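You operate a simulated robot arm through the tools that you are given. There is no shell and no other tool. Be economical: measure what you need, move in short steps, check, and stop when the job is done.

Carry out the task below with a simulated robot arm. There is one attempt and no reset: what you move stays moved.

TASK
Put the wooden-handled pad on the beige pale board.

It is judged by the outcome, as a careful person would: the job done as asked, and still so three seconds after it is handed in. It fails if anything else is knocked over, pushed out of place, dropped, spilled or broken.

THE ROBOT
A 7-joint arm with a two-finger parallel gripper, fixed in place. Base frame: the origin is at the foot of the arm, x ahead of it, y to its left, z up; the work surface is at about z = 0. Lengths are in m, angles in degrees, forces in N, time in s.
With the tool pointing down near the work surface it reaches from about 0.24 to 0.62 m from the base axis. Its first joint turns from -66.0 to 66.0 degrees. Payload 2.6 kg.
Tool frame: the origin (TCP) lies between the finger pads and is the grasp point; the fingertips stand 0.03 m ahead of it; z points along the fingers, y is the line along which they close. The gripper opens to 0.094 m. The fingers are 0.028 m wide and 0.01 m thick; the gripper's body (0.05 by 0.096 m) begins 0.055 m behind the TCP.
Orientation is that of the tool frame in the base frame, as a unit quaternion [w, x, y, z]. With the fingers straight down and closing along the base's y, the tool's x points along the base's -x, its y along +y and its z along -z.

THE INTERFACE
- The arm moves only by the tool servo_tool. Its argument "increments" is a list of rows, each a list of 5 numbers: the opening, from 0 (shut) to 1 (fully open), then the shift along the tool's x, y, z in units of 30 mm (1.0 is 30 mm), then the turn about the tool's z in units of 6 degrees (1.0 is 6 degrees). In form: [[fingers, dx, dy, dz, spin], ...]. A call has 1 to 20 rows; each row shifts and turns the commanded pose from where the row before left it, along the tool's axes as they then stand. A call with a number of a shift or a turn outside -1 to 1 is refused whole. A row lasts 0.2 s, in which the tool goes at most 0.05 m and 8.6 degrees; a call with a longer step from one row to the next is refused whole, and so is a gripper value outside its range. A pose out of reach is approached as far as the arm can. The call stops where the force on the tool passes 40 N (or 10 N more than at its start, if that is more) or the arm is blocked; 0.2 s more then pass. The fingers move at their own pace (about 0.072 m/s each) and stop on an object; they squeeze with about 29 N. The grip force told is the motor's: it shows also when the fingers shut on nothing. Time passes only in rows, and 0.2 s behind the last, so rows that do not move let the fingers close. It gives the time, the measured TCP pose, the force on the tool (base axes), the opening and the grip force at its end, in the units of the frame above (readings bear some noise), and new pictures: "show" is both (left out), scene, wrist or none.
- Cameras (640 x 400 px; columns grow to the right, rows downward): "scene" is fixed at [0.0522, 0.4431, 0.5691]; the picture's right is [-0.60, -0.80, 0.00], its down [-0.41, 0.31, -0.86] and it looks along [0.68, -0.52, -0.52] (base axes); focal length 336 px, centre (320, 200). "wrist" rides on the gripper at [-0.037, 0, -0.058] in the tool frame; the picture's right is [0.00, -1.00, 0.00], its down [0.97, 0.00, -0.24] and it looks along [0.24, 0.00, 0.97] (tool axes); focal length 218 px, centre (320, 200).
- locate(camera, pixels): for up to 12 pixels [column, row] of the newest picture of that camera ("zoom" is the newest enlarged one), the place [x, y, z] in the base frame of the surface seen there, good to about 0.002 m. No time passes.
- close_up(camera, box): a new picture of the part [left, top, right, bottom] of that camera's present view, enlarged. No time passes.
- job_done(): hands the job in; it is judged then, once.

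Work in short steps. Measure before you move; look again where a grasp or a placing could have gone wrong, and mend it. You have 60 turns and 120 pictures in all, the two below and enlarged ones among them. Open the gripper and draw the arm clear of the work before you hand the job in, unless the task says otherwise; then end with one line.

The tools are called after "Request:" as a command line: name --pt "numbers of a row" for each row, then --argument value for the rest, lists and objects as JSON in quotes. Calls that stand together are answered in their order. servo_tool: Moves the arm, as the interface text tells. Its arguments: {"type":"object","properties":{"increments":{"type":"array","items":{"type":"array","items":{"type":"number"}}},"show":{"type":"string","enum":["both","scene","wrist","none"]}},"required":["increments"]} The other tools are called the same way: locate (camera, pixels) gives the place of the surface under pixels of a picture; close_up (camera, box) takes an enlarged picture of a part of a camera's view; job_done () hands the job in.

At the start:

```text
time_s: 0.0
ee_pos: [0.3741, -0.0422, 0.3332]
orientation: [0.0, 0.0, 1.0, -0.001]
force: [-0.3, -0.1, 1.0]
grip_width: 0.0941
finger_force: 0.0
```

scene: 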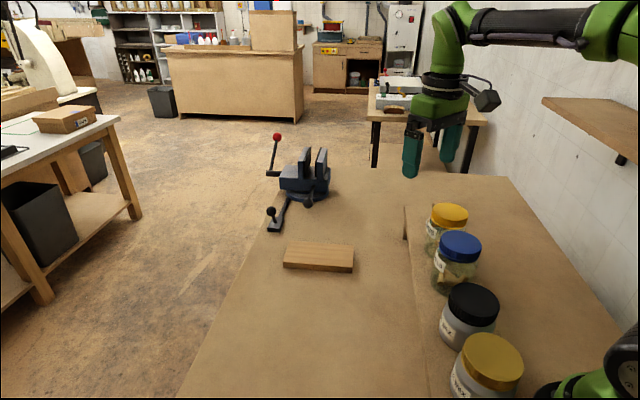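
wrist: 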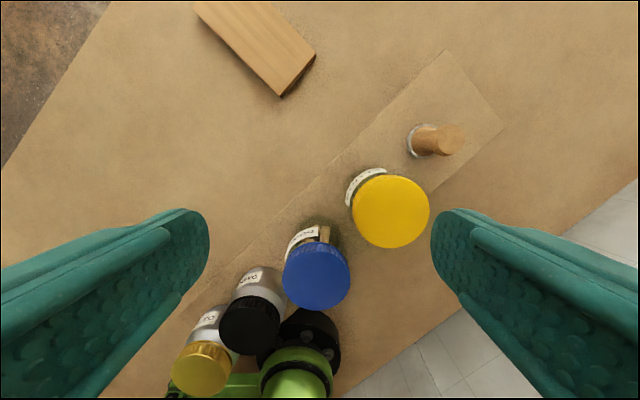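

The wrist view shows a wooden-handled item near (435,140) behind the yellow jar, and a pale board near (255,45). I'll enlarge and measure both.

Request:
close_up --camera "wrist" --box '[320, 40, 520, 260]'

Request:
close_up --camera "scene" --box '[240, 130, 540, 330]'

Request:
locate --camera "wrist" --pixels '[[450, 138], [430, 140], [412, 138], [390, 200], [282, 95], [314, 55], [195, 5], [255, 45], [460, 100], [400, 100], [350, 80], [500, 125]]'

Request:
locate --camera "scene" --pixels '[[288, 242], [354, 248], [351, 268], [285, 264], [320, 255], [405, 236], [405, 210], [449, 212], [460, 243], [300, 170], [320, 155], [275, 222]]'

```text
1.82 times, centred on (420, 150) of wrist
```

zoom: 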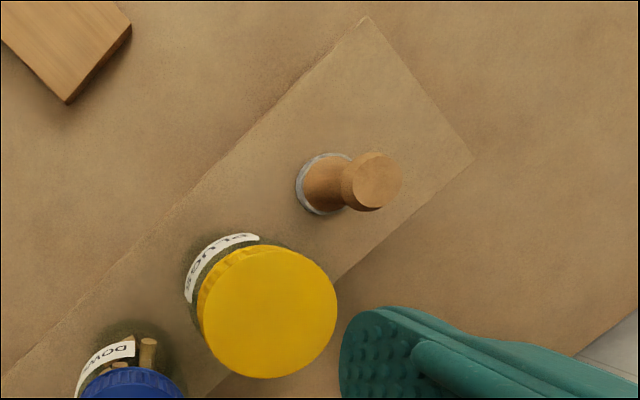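

```text
2.00 times, centred on (390, 230) of scene
```

zoom: 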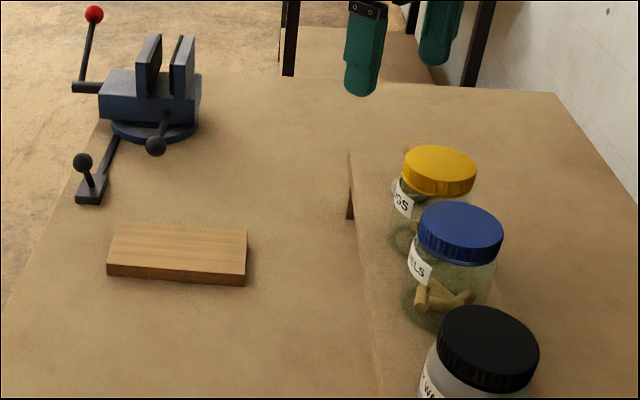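

```text
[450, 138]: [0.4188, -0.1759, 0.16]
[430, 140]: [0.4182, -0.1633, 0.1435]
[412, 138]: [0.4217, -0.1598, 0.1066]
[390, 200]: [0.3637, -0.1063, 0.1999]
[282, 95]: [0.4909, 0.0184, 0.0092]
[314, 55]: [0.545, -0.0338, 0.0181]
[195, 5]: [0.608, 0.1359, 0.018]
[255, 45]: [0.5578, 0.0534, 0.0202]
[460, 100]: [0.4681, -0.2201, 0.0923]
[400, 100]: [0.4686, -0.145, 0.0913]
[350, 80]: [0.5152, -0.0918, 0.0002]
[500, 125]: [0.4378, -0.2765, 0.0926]
```

```text
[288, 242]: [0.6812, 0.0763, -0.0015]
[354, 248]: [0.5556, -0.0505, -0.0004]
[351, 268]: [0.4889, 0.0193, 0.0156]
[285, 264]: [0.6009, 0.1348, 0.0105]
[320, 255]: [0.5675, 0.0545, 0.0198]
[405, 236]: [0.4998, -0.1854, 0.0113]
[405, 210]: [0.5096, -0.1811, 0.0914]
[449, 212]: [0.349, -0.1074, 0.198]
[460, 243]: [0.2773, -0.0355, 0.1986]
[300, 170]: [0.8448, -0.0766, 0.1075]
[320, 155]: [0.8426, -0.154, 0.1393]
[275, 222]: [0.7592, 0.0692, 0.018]
```

The pad stands upright on a raised shelf (z≈0.092). Its handle top is at about (0.42,-0.17,0.16), beside the yellow jar (top z≈0.2). The board's centre is near (0.575,0.05). I'll go above the pad and turn 45° so the fingers close across the line to the jar.

Request:
servo_tool --pt "1 -0.31 -0.85 0.2 0" --pt "1 -0.31 -0.85 0.2 0" --pt "1 -0.31 -0.85 0.2 0" --pt "1 -0.31 -0.85 0.2 0" --pt "1 -0.31 -0.85 0.2 0" --pt "1 0 0 0 0.94" --pt "1 0 0 0 0.94" --pt "1 0 0 0 0.94" --pt "1 0 0 0 0.94" --pt "1 0 0 0 0.94" --pt "1 0 0 0 0.94" --pt "1 0 0 0 0.94" --pt "1 0 0 0 0.92" --pt "1 0 0 0 0"

```text
time_s: 3.0
ee_pos: [0.4214, -0.17, 0.3037]
orientation: [0.0, 0.383, 0.924, 0.0]
force: [0.5, 0.3, 0.5]
grip_width: 0.0939
finger_force: 0.2
```

scene: 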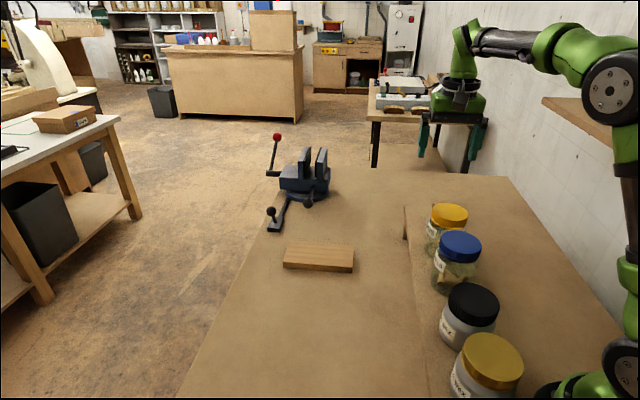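
wrist: 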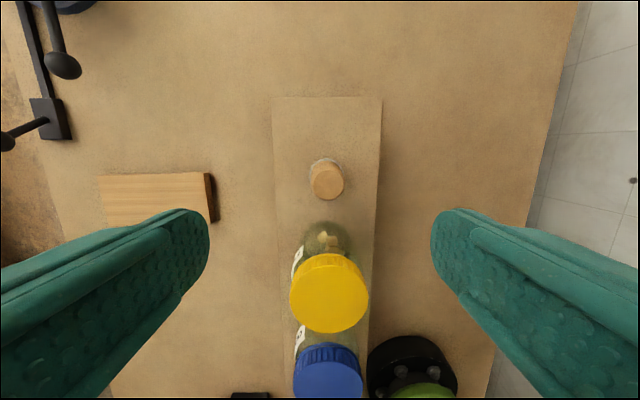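

The handle top is at (328,183) and the jar lid at (329,290). I'll measure them precisely and zoom in.

Request:
locate --camera "wrist" --pixels '[[328, 183], [312, 180], [344, 180], [328, 198], [328, 168], [311, 162], [329, 256], [290, 296], [369, 296], [329, 330], [325, 120], [327, 215]]'

Request:
close_up --camera "wrist" --box '[270, 130, 390, 210]'

```text
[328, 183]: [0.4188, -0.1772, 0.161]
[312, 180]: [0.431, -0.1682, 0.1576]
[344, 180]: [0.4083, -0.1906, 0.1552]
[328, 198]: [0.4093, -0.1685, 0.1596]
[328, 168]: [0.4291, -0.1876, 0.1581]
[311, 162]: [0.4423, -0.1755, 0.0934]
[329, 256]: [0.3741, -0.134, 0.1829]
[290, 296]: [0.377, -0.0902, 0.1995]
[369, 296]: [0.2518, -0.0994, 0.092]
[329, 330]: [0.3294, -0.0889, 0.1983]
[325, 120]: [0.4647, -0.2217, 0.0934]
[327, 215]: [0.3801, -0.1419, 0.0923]
```

```text
5.00 times, centred on (330, 170) of wrist
```

zoom: 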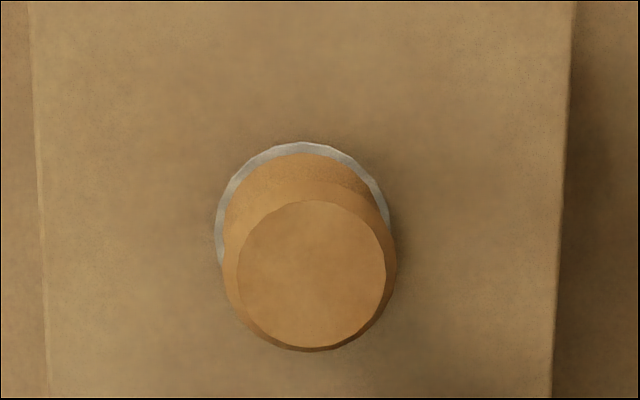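

The knob is centred at about (0.4195,-0.178), with its top at z 0.161 and a diameter of about 33 mm. The lid's near edge is about 63 mm away, so there is room. I'll centre and descend to z≈0.143 with the fingers open.

Request:
servo_tool --pt "1 -0.15 -0.24 0 0" --pt "1 0 0 0.9 0" --pt "1 0 0 0.9 0" --pt "1 0 0 0.9 0" --pt "1 0 0 0.9 0" --pt "1 0 0 0.9 0" --pt "1 0 0 0.5 0" --pt "1 0 0 0.35 0" --pt "1 0 0 0 0"

```text
time_s: 5.0
ee_pos: [0.4192, -0.1788, 0.1425]
orientation: [-0.001, 0.383, 0.924, 0.0]
force: [-0.2, 0.3, 0.8]
grip_width: 0.094
finger_force: 0.0
```

scene: 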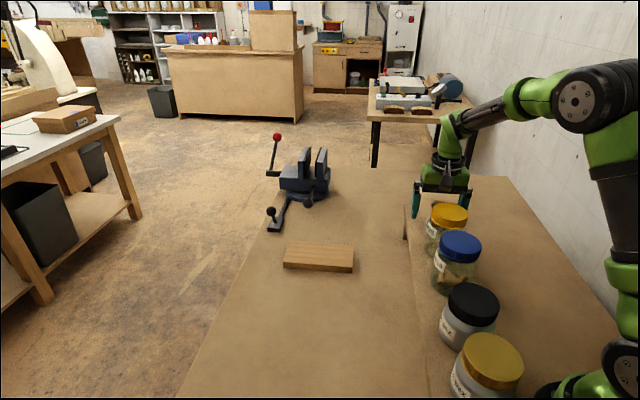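
wrist: 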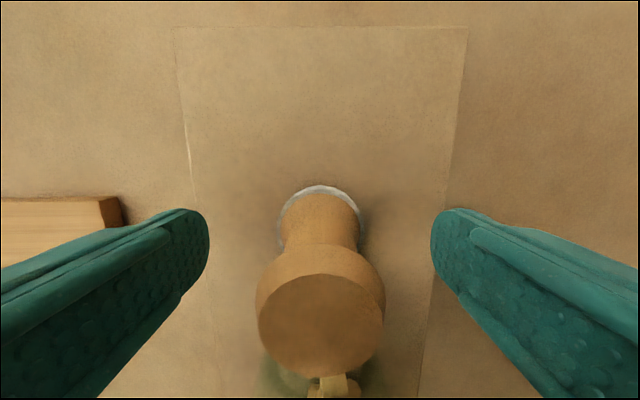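

The knob is centred between the fingers (column ~320). I'll close on it.

Request:
servo_tool --pt "0 0 0 0 0" --pt "0 0 0 0 0" --pt "0 0 0 0 0" --pt "0 0 0 0 0" --pt "0 0 0 0 0" --pt "0 0 0 0 0" --show "wrist"

```text
time_s: 6.4
ee_pos: [0.4181, -0.178, 0.1435]
orientation: [0.0, 0.382, 0.924, 0.001]
force: [0.0, 0.4, 0.0]
grip_width: 0.0326
finger_force: 29.0
```

wrist: 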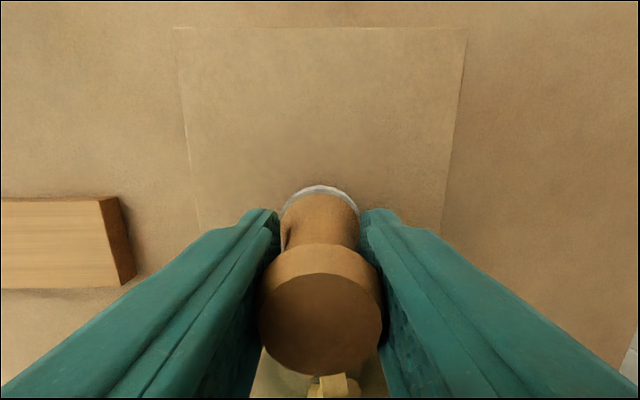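

The grip holds at 32.6 mm and 29 N. I'll lift 90 mm straight up, slowly at first, and check.

Request:
servo_tool --pt "0 0 0 -0.3 0" --pt "0 0 0 -0.5 0" --pt "0 0 0 -0.7 0" --pt "0 0 0 -0.8 0" --pt "0 0 0 -0.7 0" --pt "0 0 0 0 0"

Request:
locate --camera "scene" --pixels '[[292, 245], [352, 251], [320, 256], [300, 250], [340, 262], [286, 260]]'

```text
time_s: 7.8
ee_pos: [0.419, -0.1803, 0.2333]
orientation: [0.0, 0.382, 0.924, 0.0]
force: [-0.2, -0.2, -0.5]
grip_width: 0.0324
finger_force: 28.9
```

scene: 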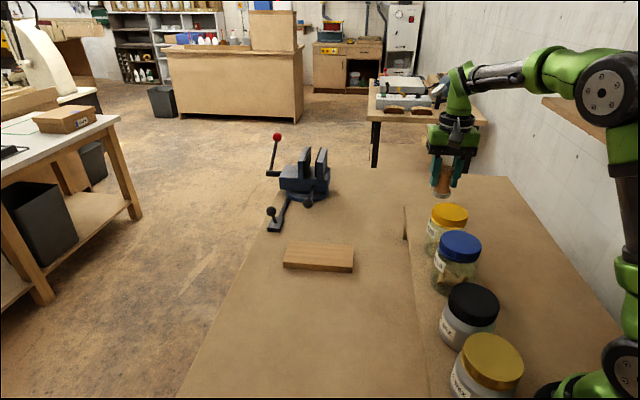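
wrist: 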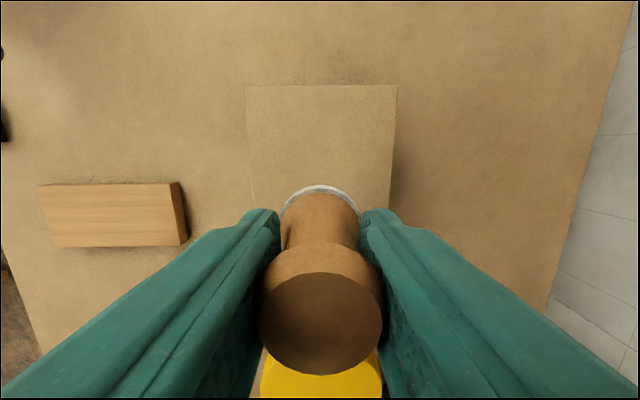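

```text
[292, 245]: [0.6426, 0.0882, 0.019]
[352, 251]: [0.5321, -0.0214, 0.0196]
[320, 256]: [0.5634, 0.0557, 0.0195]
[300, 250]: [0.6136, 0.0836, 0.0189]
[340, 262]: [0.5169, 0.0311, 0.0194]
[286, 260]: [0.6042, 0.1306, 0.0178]
```

The pad is lifted cleanly. I'll measure the board's top corners in the wrist view.

Request:
locate --camera "wrist" --pixels '[[42, 189], [166, 186], [177, 242], [58, 244], [113, 215], [250, 150]]'

```text
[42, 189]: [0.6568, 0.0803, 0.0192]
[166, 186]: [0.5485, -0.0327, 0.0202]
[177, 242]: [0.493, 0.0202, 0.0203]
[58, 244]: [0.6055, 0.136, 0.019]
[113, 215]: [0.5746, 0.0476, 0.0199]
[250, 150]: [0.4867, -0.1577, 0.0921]
```

The board is centred at (0.576,0.051), with its top at z≈0.0195. The pad's base is about 51 mm below the TCP. I'll carry it across along tool +y, away from the jars, then along x.

Request:
servo_tool --pt "0 0 0.5 0 0" --pt "0 0 0.8 0 0" --pt "0 0 0.9 0 0" --pt "0 0 0.9 0 0" --pt "0 0.2 0.9 0 0" --pt "0 0.3 0.9 0 0" --pt "0 0.3 0.9 0 0" --pt "0 0.3 0.9 0 0" --pt "0 0.3 0.9 0 0" --pt "0 0.2 0.9 0 0" --pt "0 0.15 0.63 0 0" --pt "0 0 0 0 0" --pt "0 0 0 0 0"

```text
time_s: 10.6
ee_pos: [0.577, 0.0527, 0.2319]
orientation: [0.0, 0.382, 0.924, 0.0]
force: [1.2, 0.8, 0.1]
grip_width: 0.0324
finger_force: 28.9
```

scene: 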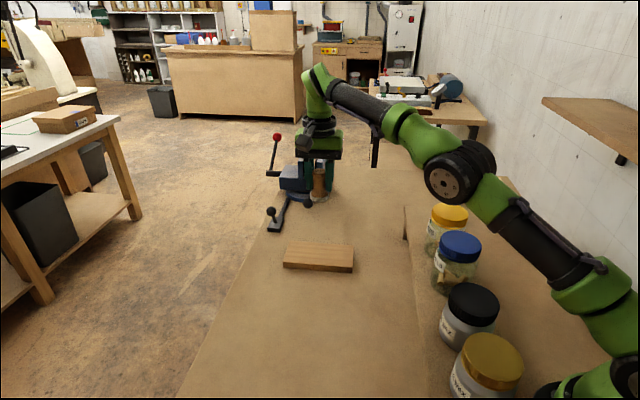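
wrist: 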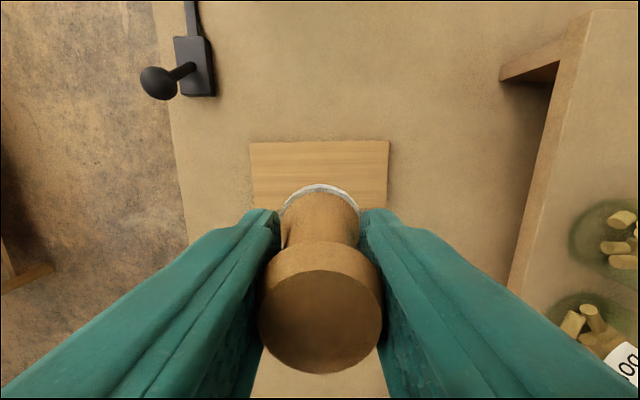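

The pad is over the board centre. I'll descend to about 13 mm above contact.

Request:
servo_tool --pt "0 0 0 0.7 0" --pt "0 0 0 0.8 0" --pt "0 0 0 0.8 0" --pt "0 0 0 0.8 0" --pt "0 0 0 0.8 0" --pt "0 0 0 0.6 0" --pt "0 0 0 0.4 0" --pt "0 0 0 0 0"

```text
time_s: 12.4
ee_pos: [0.5753, 0.0538, 0.0853]
orientation: [-0.001, 0.383, 0.924, 0.0]
force: [0.0, 0.2, -1.2]
grip_width: 0.0321
finger_force: 28.8
```

scene: 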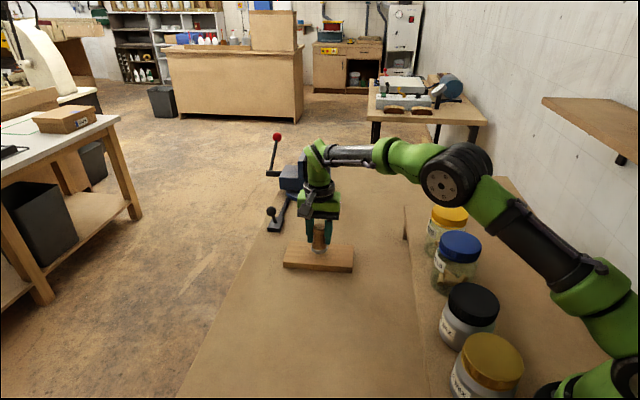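
wrist: 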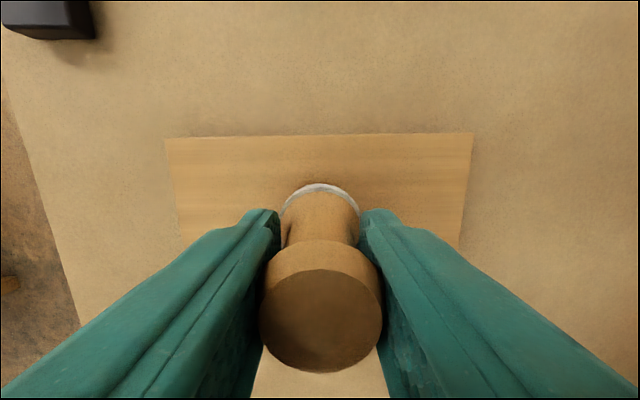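

The base is just above the board. I'll lower in small steps, watching the force.

Request:
servo_tool --pt "0 0 0 0.15 0" --pt "0 0 0 0.1 0" --pt "0 0 0 0.1 0" --pt "0 0 0 0.05 0" --pt "0 0 0 0 0" --show "wrist"

```text
time_s: 13.6
ee_pos: [0.5755, 0.0528, 0.0739]
orientation: [0.0, 0.383, 0.924, 0.0]
force: [0.9, 0.5, -0.3]
grip_width: 0.0322
finger_force: 29.1
```

wrist: 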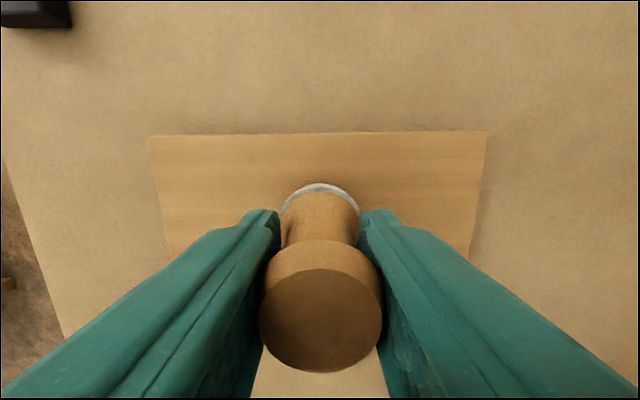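

No contact yet, so I'll continue in finer steps.

Request:
servo_tool --pt "0 0 0 0.04 0" --pt "0 0 0 0.04 0" --pt "0 0 0 0 0" --show "none"

```text
time_s: 14.4
ee_pos: [0.577, 0.0535, 0.0722]
orientation: [0.0, 0.382, 0.924, 0.0]
force: [0.5, 1.3, -0.1]
grip_width: 0.0322
finger_force: 29.6
```

Request:
servo_tool --pt "0 0 0 0.03 0" --pt "0 0 0 0.03 0" --pt "0 0 0 0 0" --show "none"

Request:
close_up --camera "scene" --box '[270, 200, 370, 280]'

```text
time_s: 15.2
ee_pos: [0.5759, 0.0526, 0.0712]
orientation: [-0.001, 0.382, 0.924, 0.0]
force: [-2.0, -0.8, 2.8]
grip_width: 0.0323
finger_force: 29.3
```

```text
5.00 times, centred on (320, 240) of scene
```

zoom: 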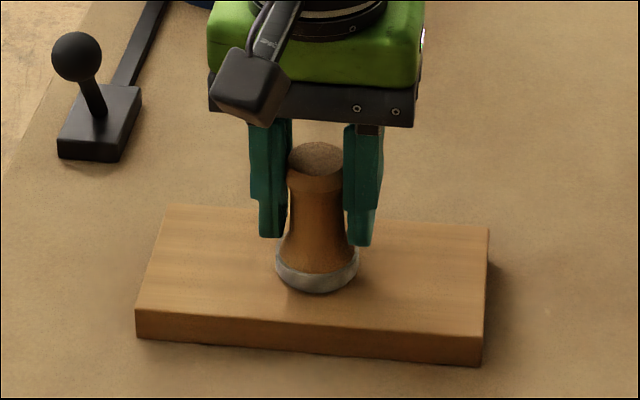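

The vertical force rises to about 2.8 N, so contact has started and the pad is upright in the middle of the board. I'll lower 0.5 mm more, then open.

Request:
servo_tool --pt "0 0 0 0.02 0" --pt "0 0 0 0 0" --pt "0.5 0 0 0 0" --pt "0.7 0 0 0 0" --pt "0.8 0 0 0 0" --pt "0.8 0 0 0 0" --pt "0.8 0 0 0 0"

```text
time_s: 16.8
ee_pos: [0.5765, 0.0529, 0.0694]
orientation: [0.0, 0.384, 0.923, 0.0]
force: [-0.9, -0.2, 0.5]
grip_width: 0.0752
finger_force: 0.0
```

scene: 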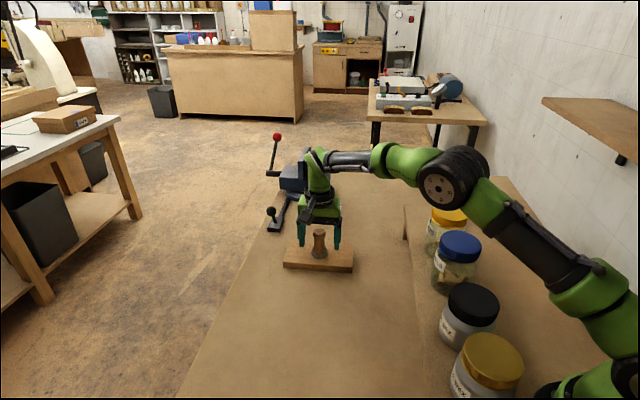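
wrist: 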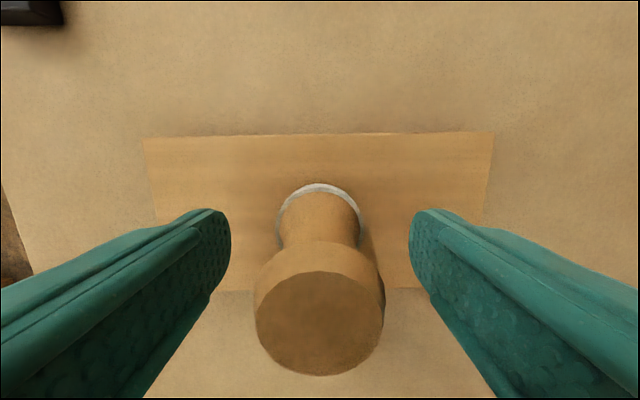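

The pad is released and standing. I'll raise the arm straight up, clear of it.

Request:
servo_tool --pt "0.8 0 0 -0.4 0" --pt "0.8 0 0 -0.8 0" --pt "0.8 0 0 -0.9 0" --pt "0.8 0 0 -0.9 0" --pt "0.8 0 0 -0.9 0" --pt "0.8 0 0 -0.9 0" --pt "0.8 0 0 -0.8 0" --pt "0.8 0 0 0 0"

Request:
close_up --camera "scene" --box '[240, 130, 540, 330]'

```text
time_s: 18.6
ee_pos: [0.5761, 0.0517, 0.2369]
orientation: [0.001, 0.383, 0.924, 0.0]
force: [-0.1, -0.3, -0.2]
grip_width: 0.0754
finger_force: 0.1
```

scene: 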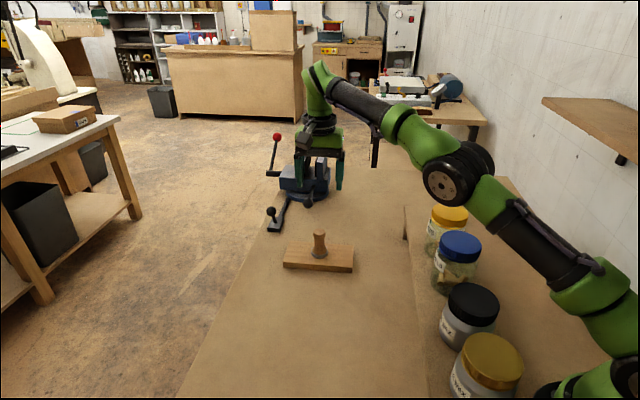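
wrist: 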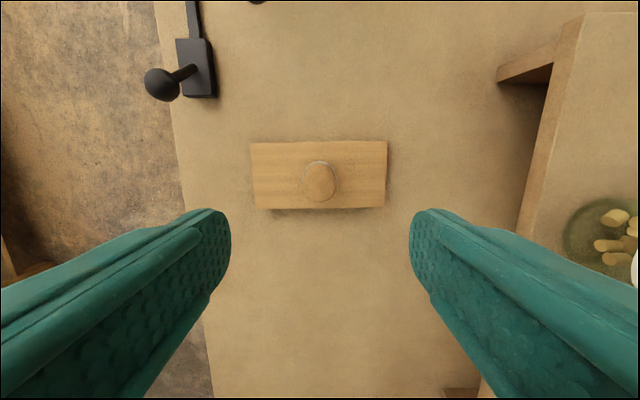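

```text
2.00 times, centred on (390, 230) of scene
```

zoom: 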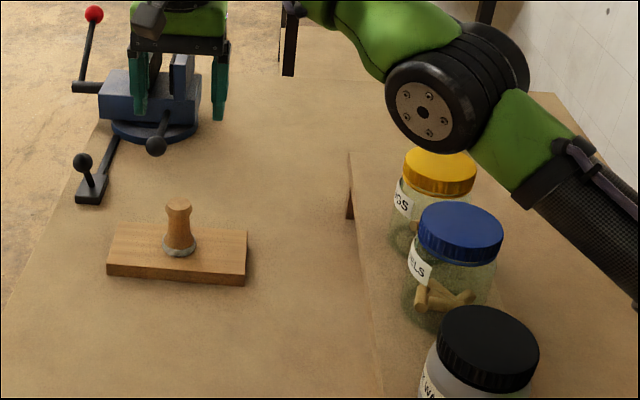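

The pad stands upright on the board, the jars and vise look unmoved, and the arm is clear. I'm handing in the job.

Request:
job_done

```text
The job is handed in.
```

The wooden-handled pad is standing upright in the middle of the pale board; nothing else was moved, and the gripper is open and clear.
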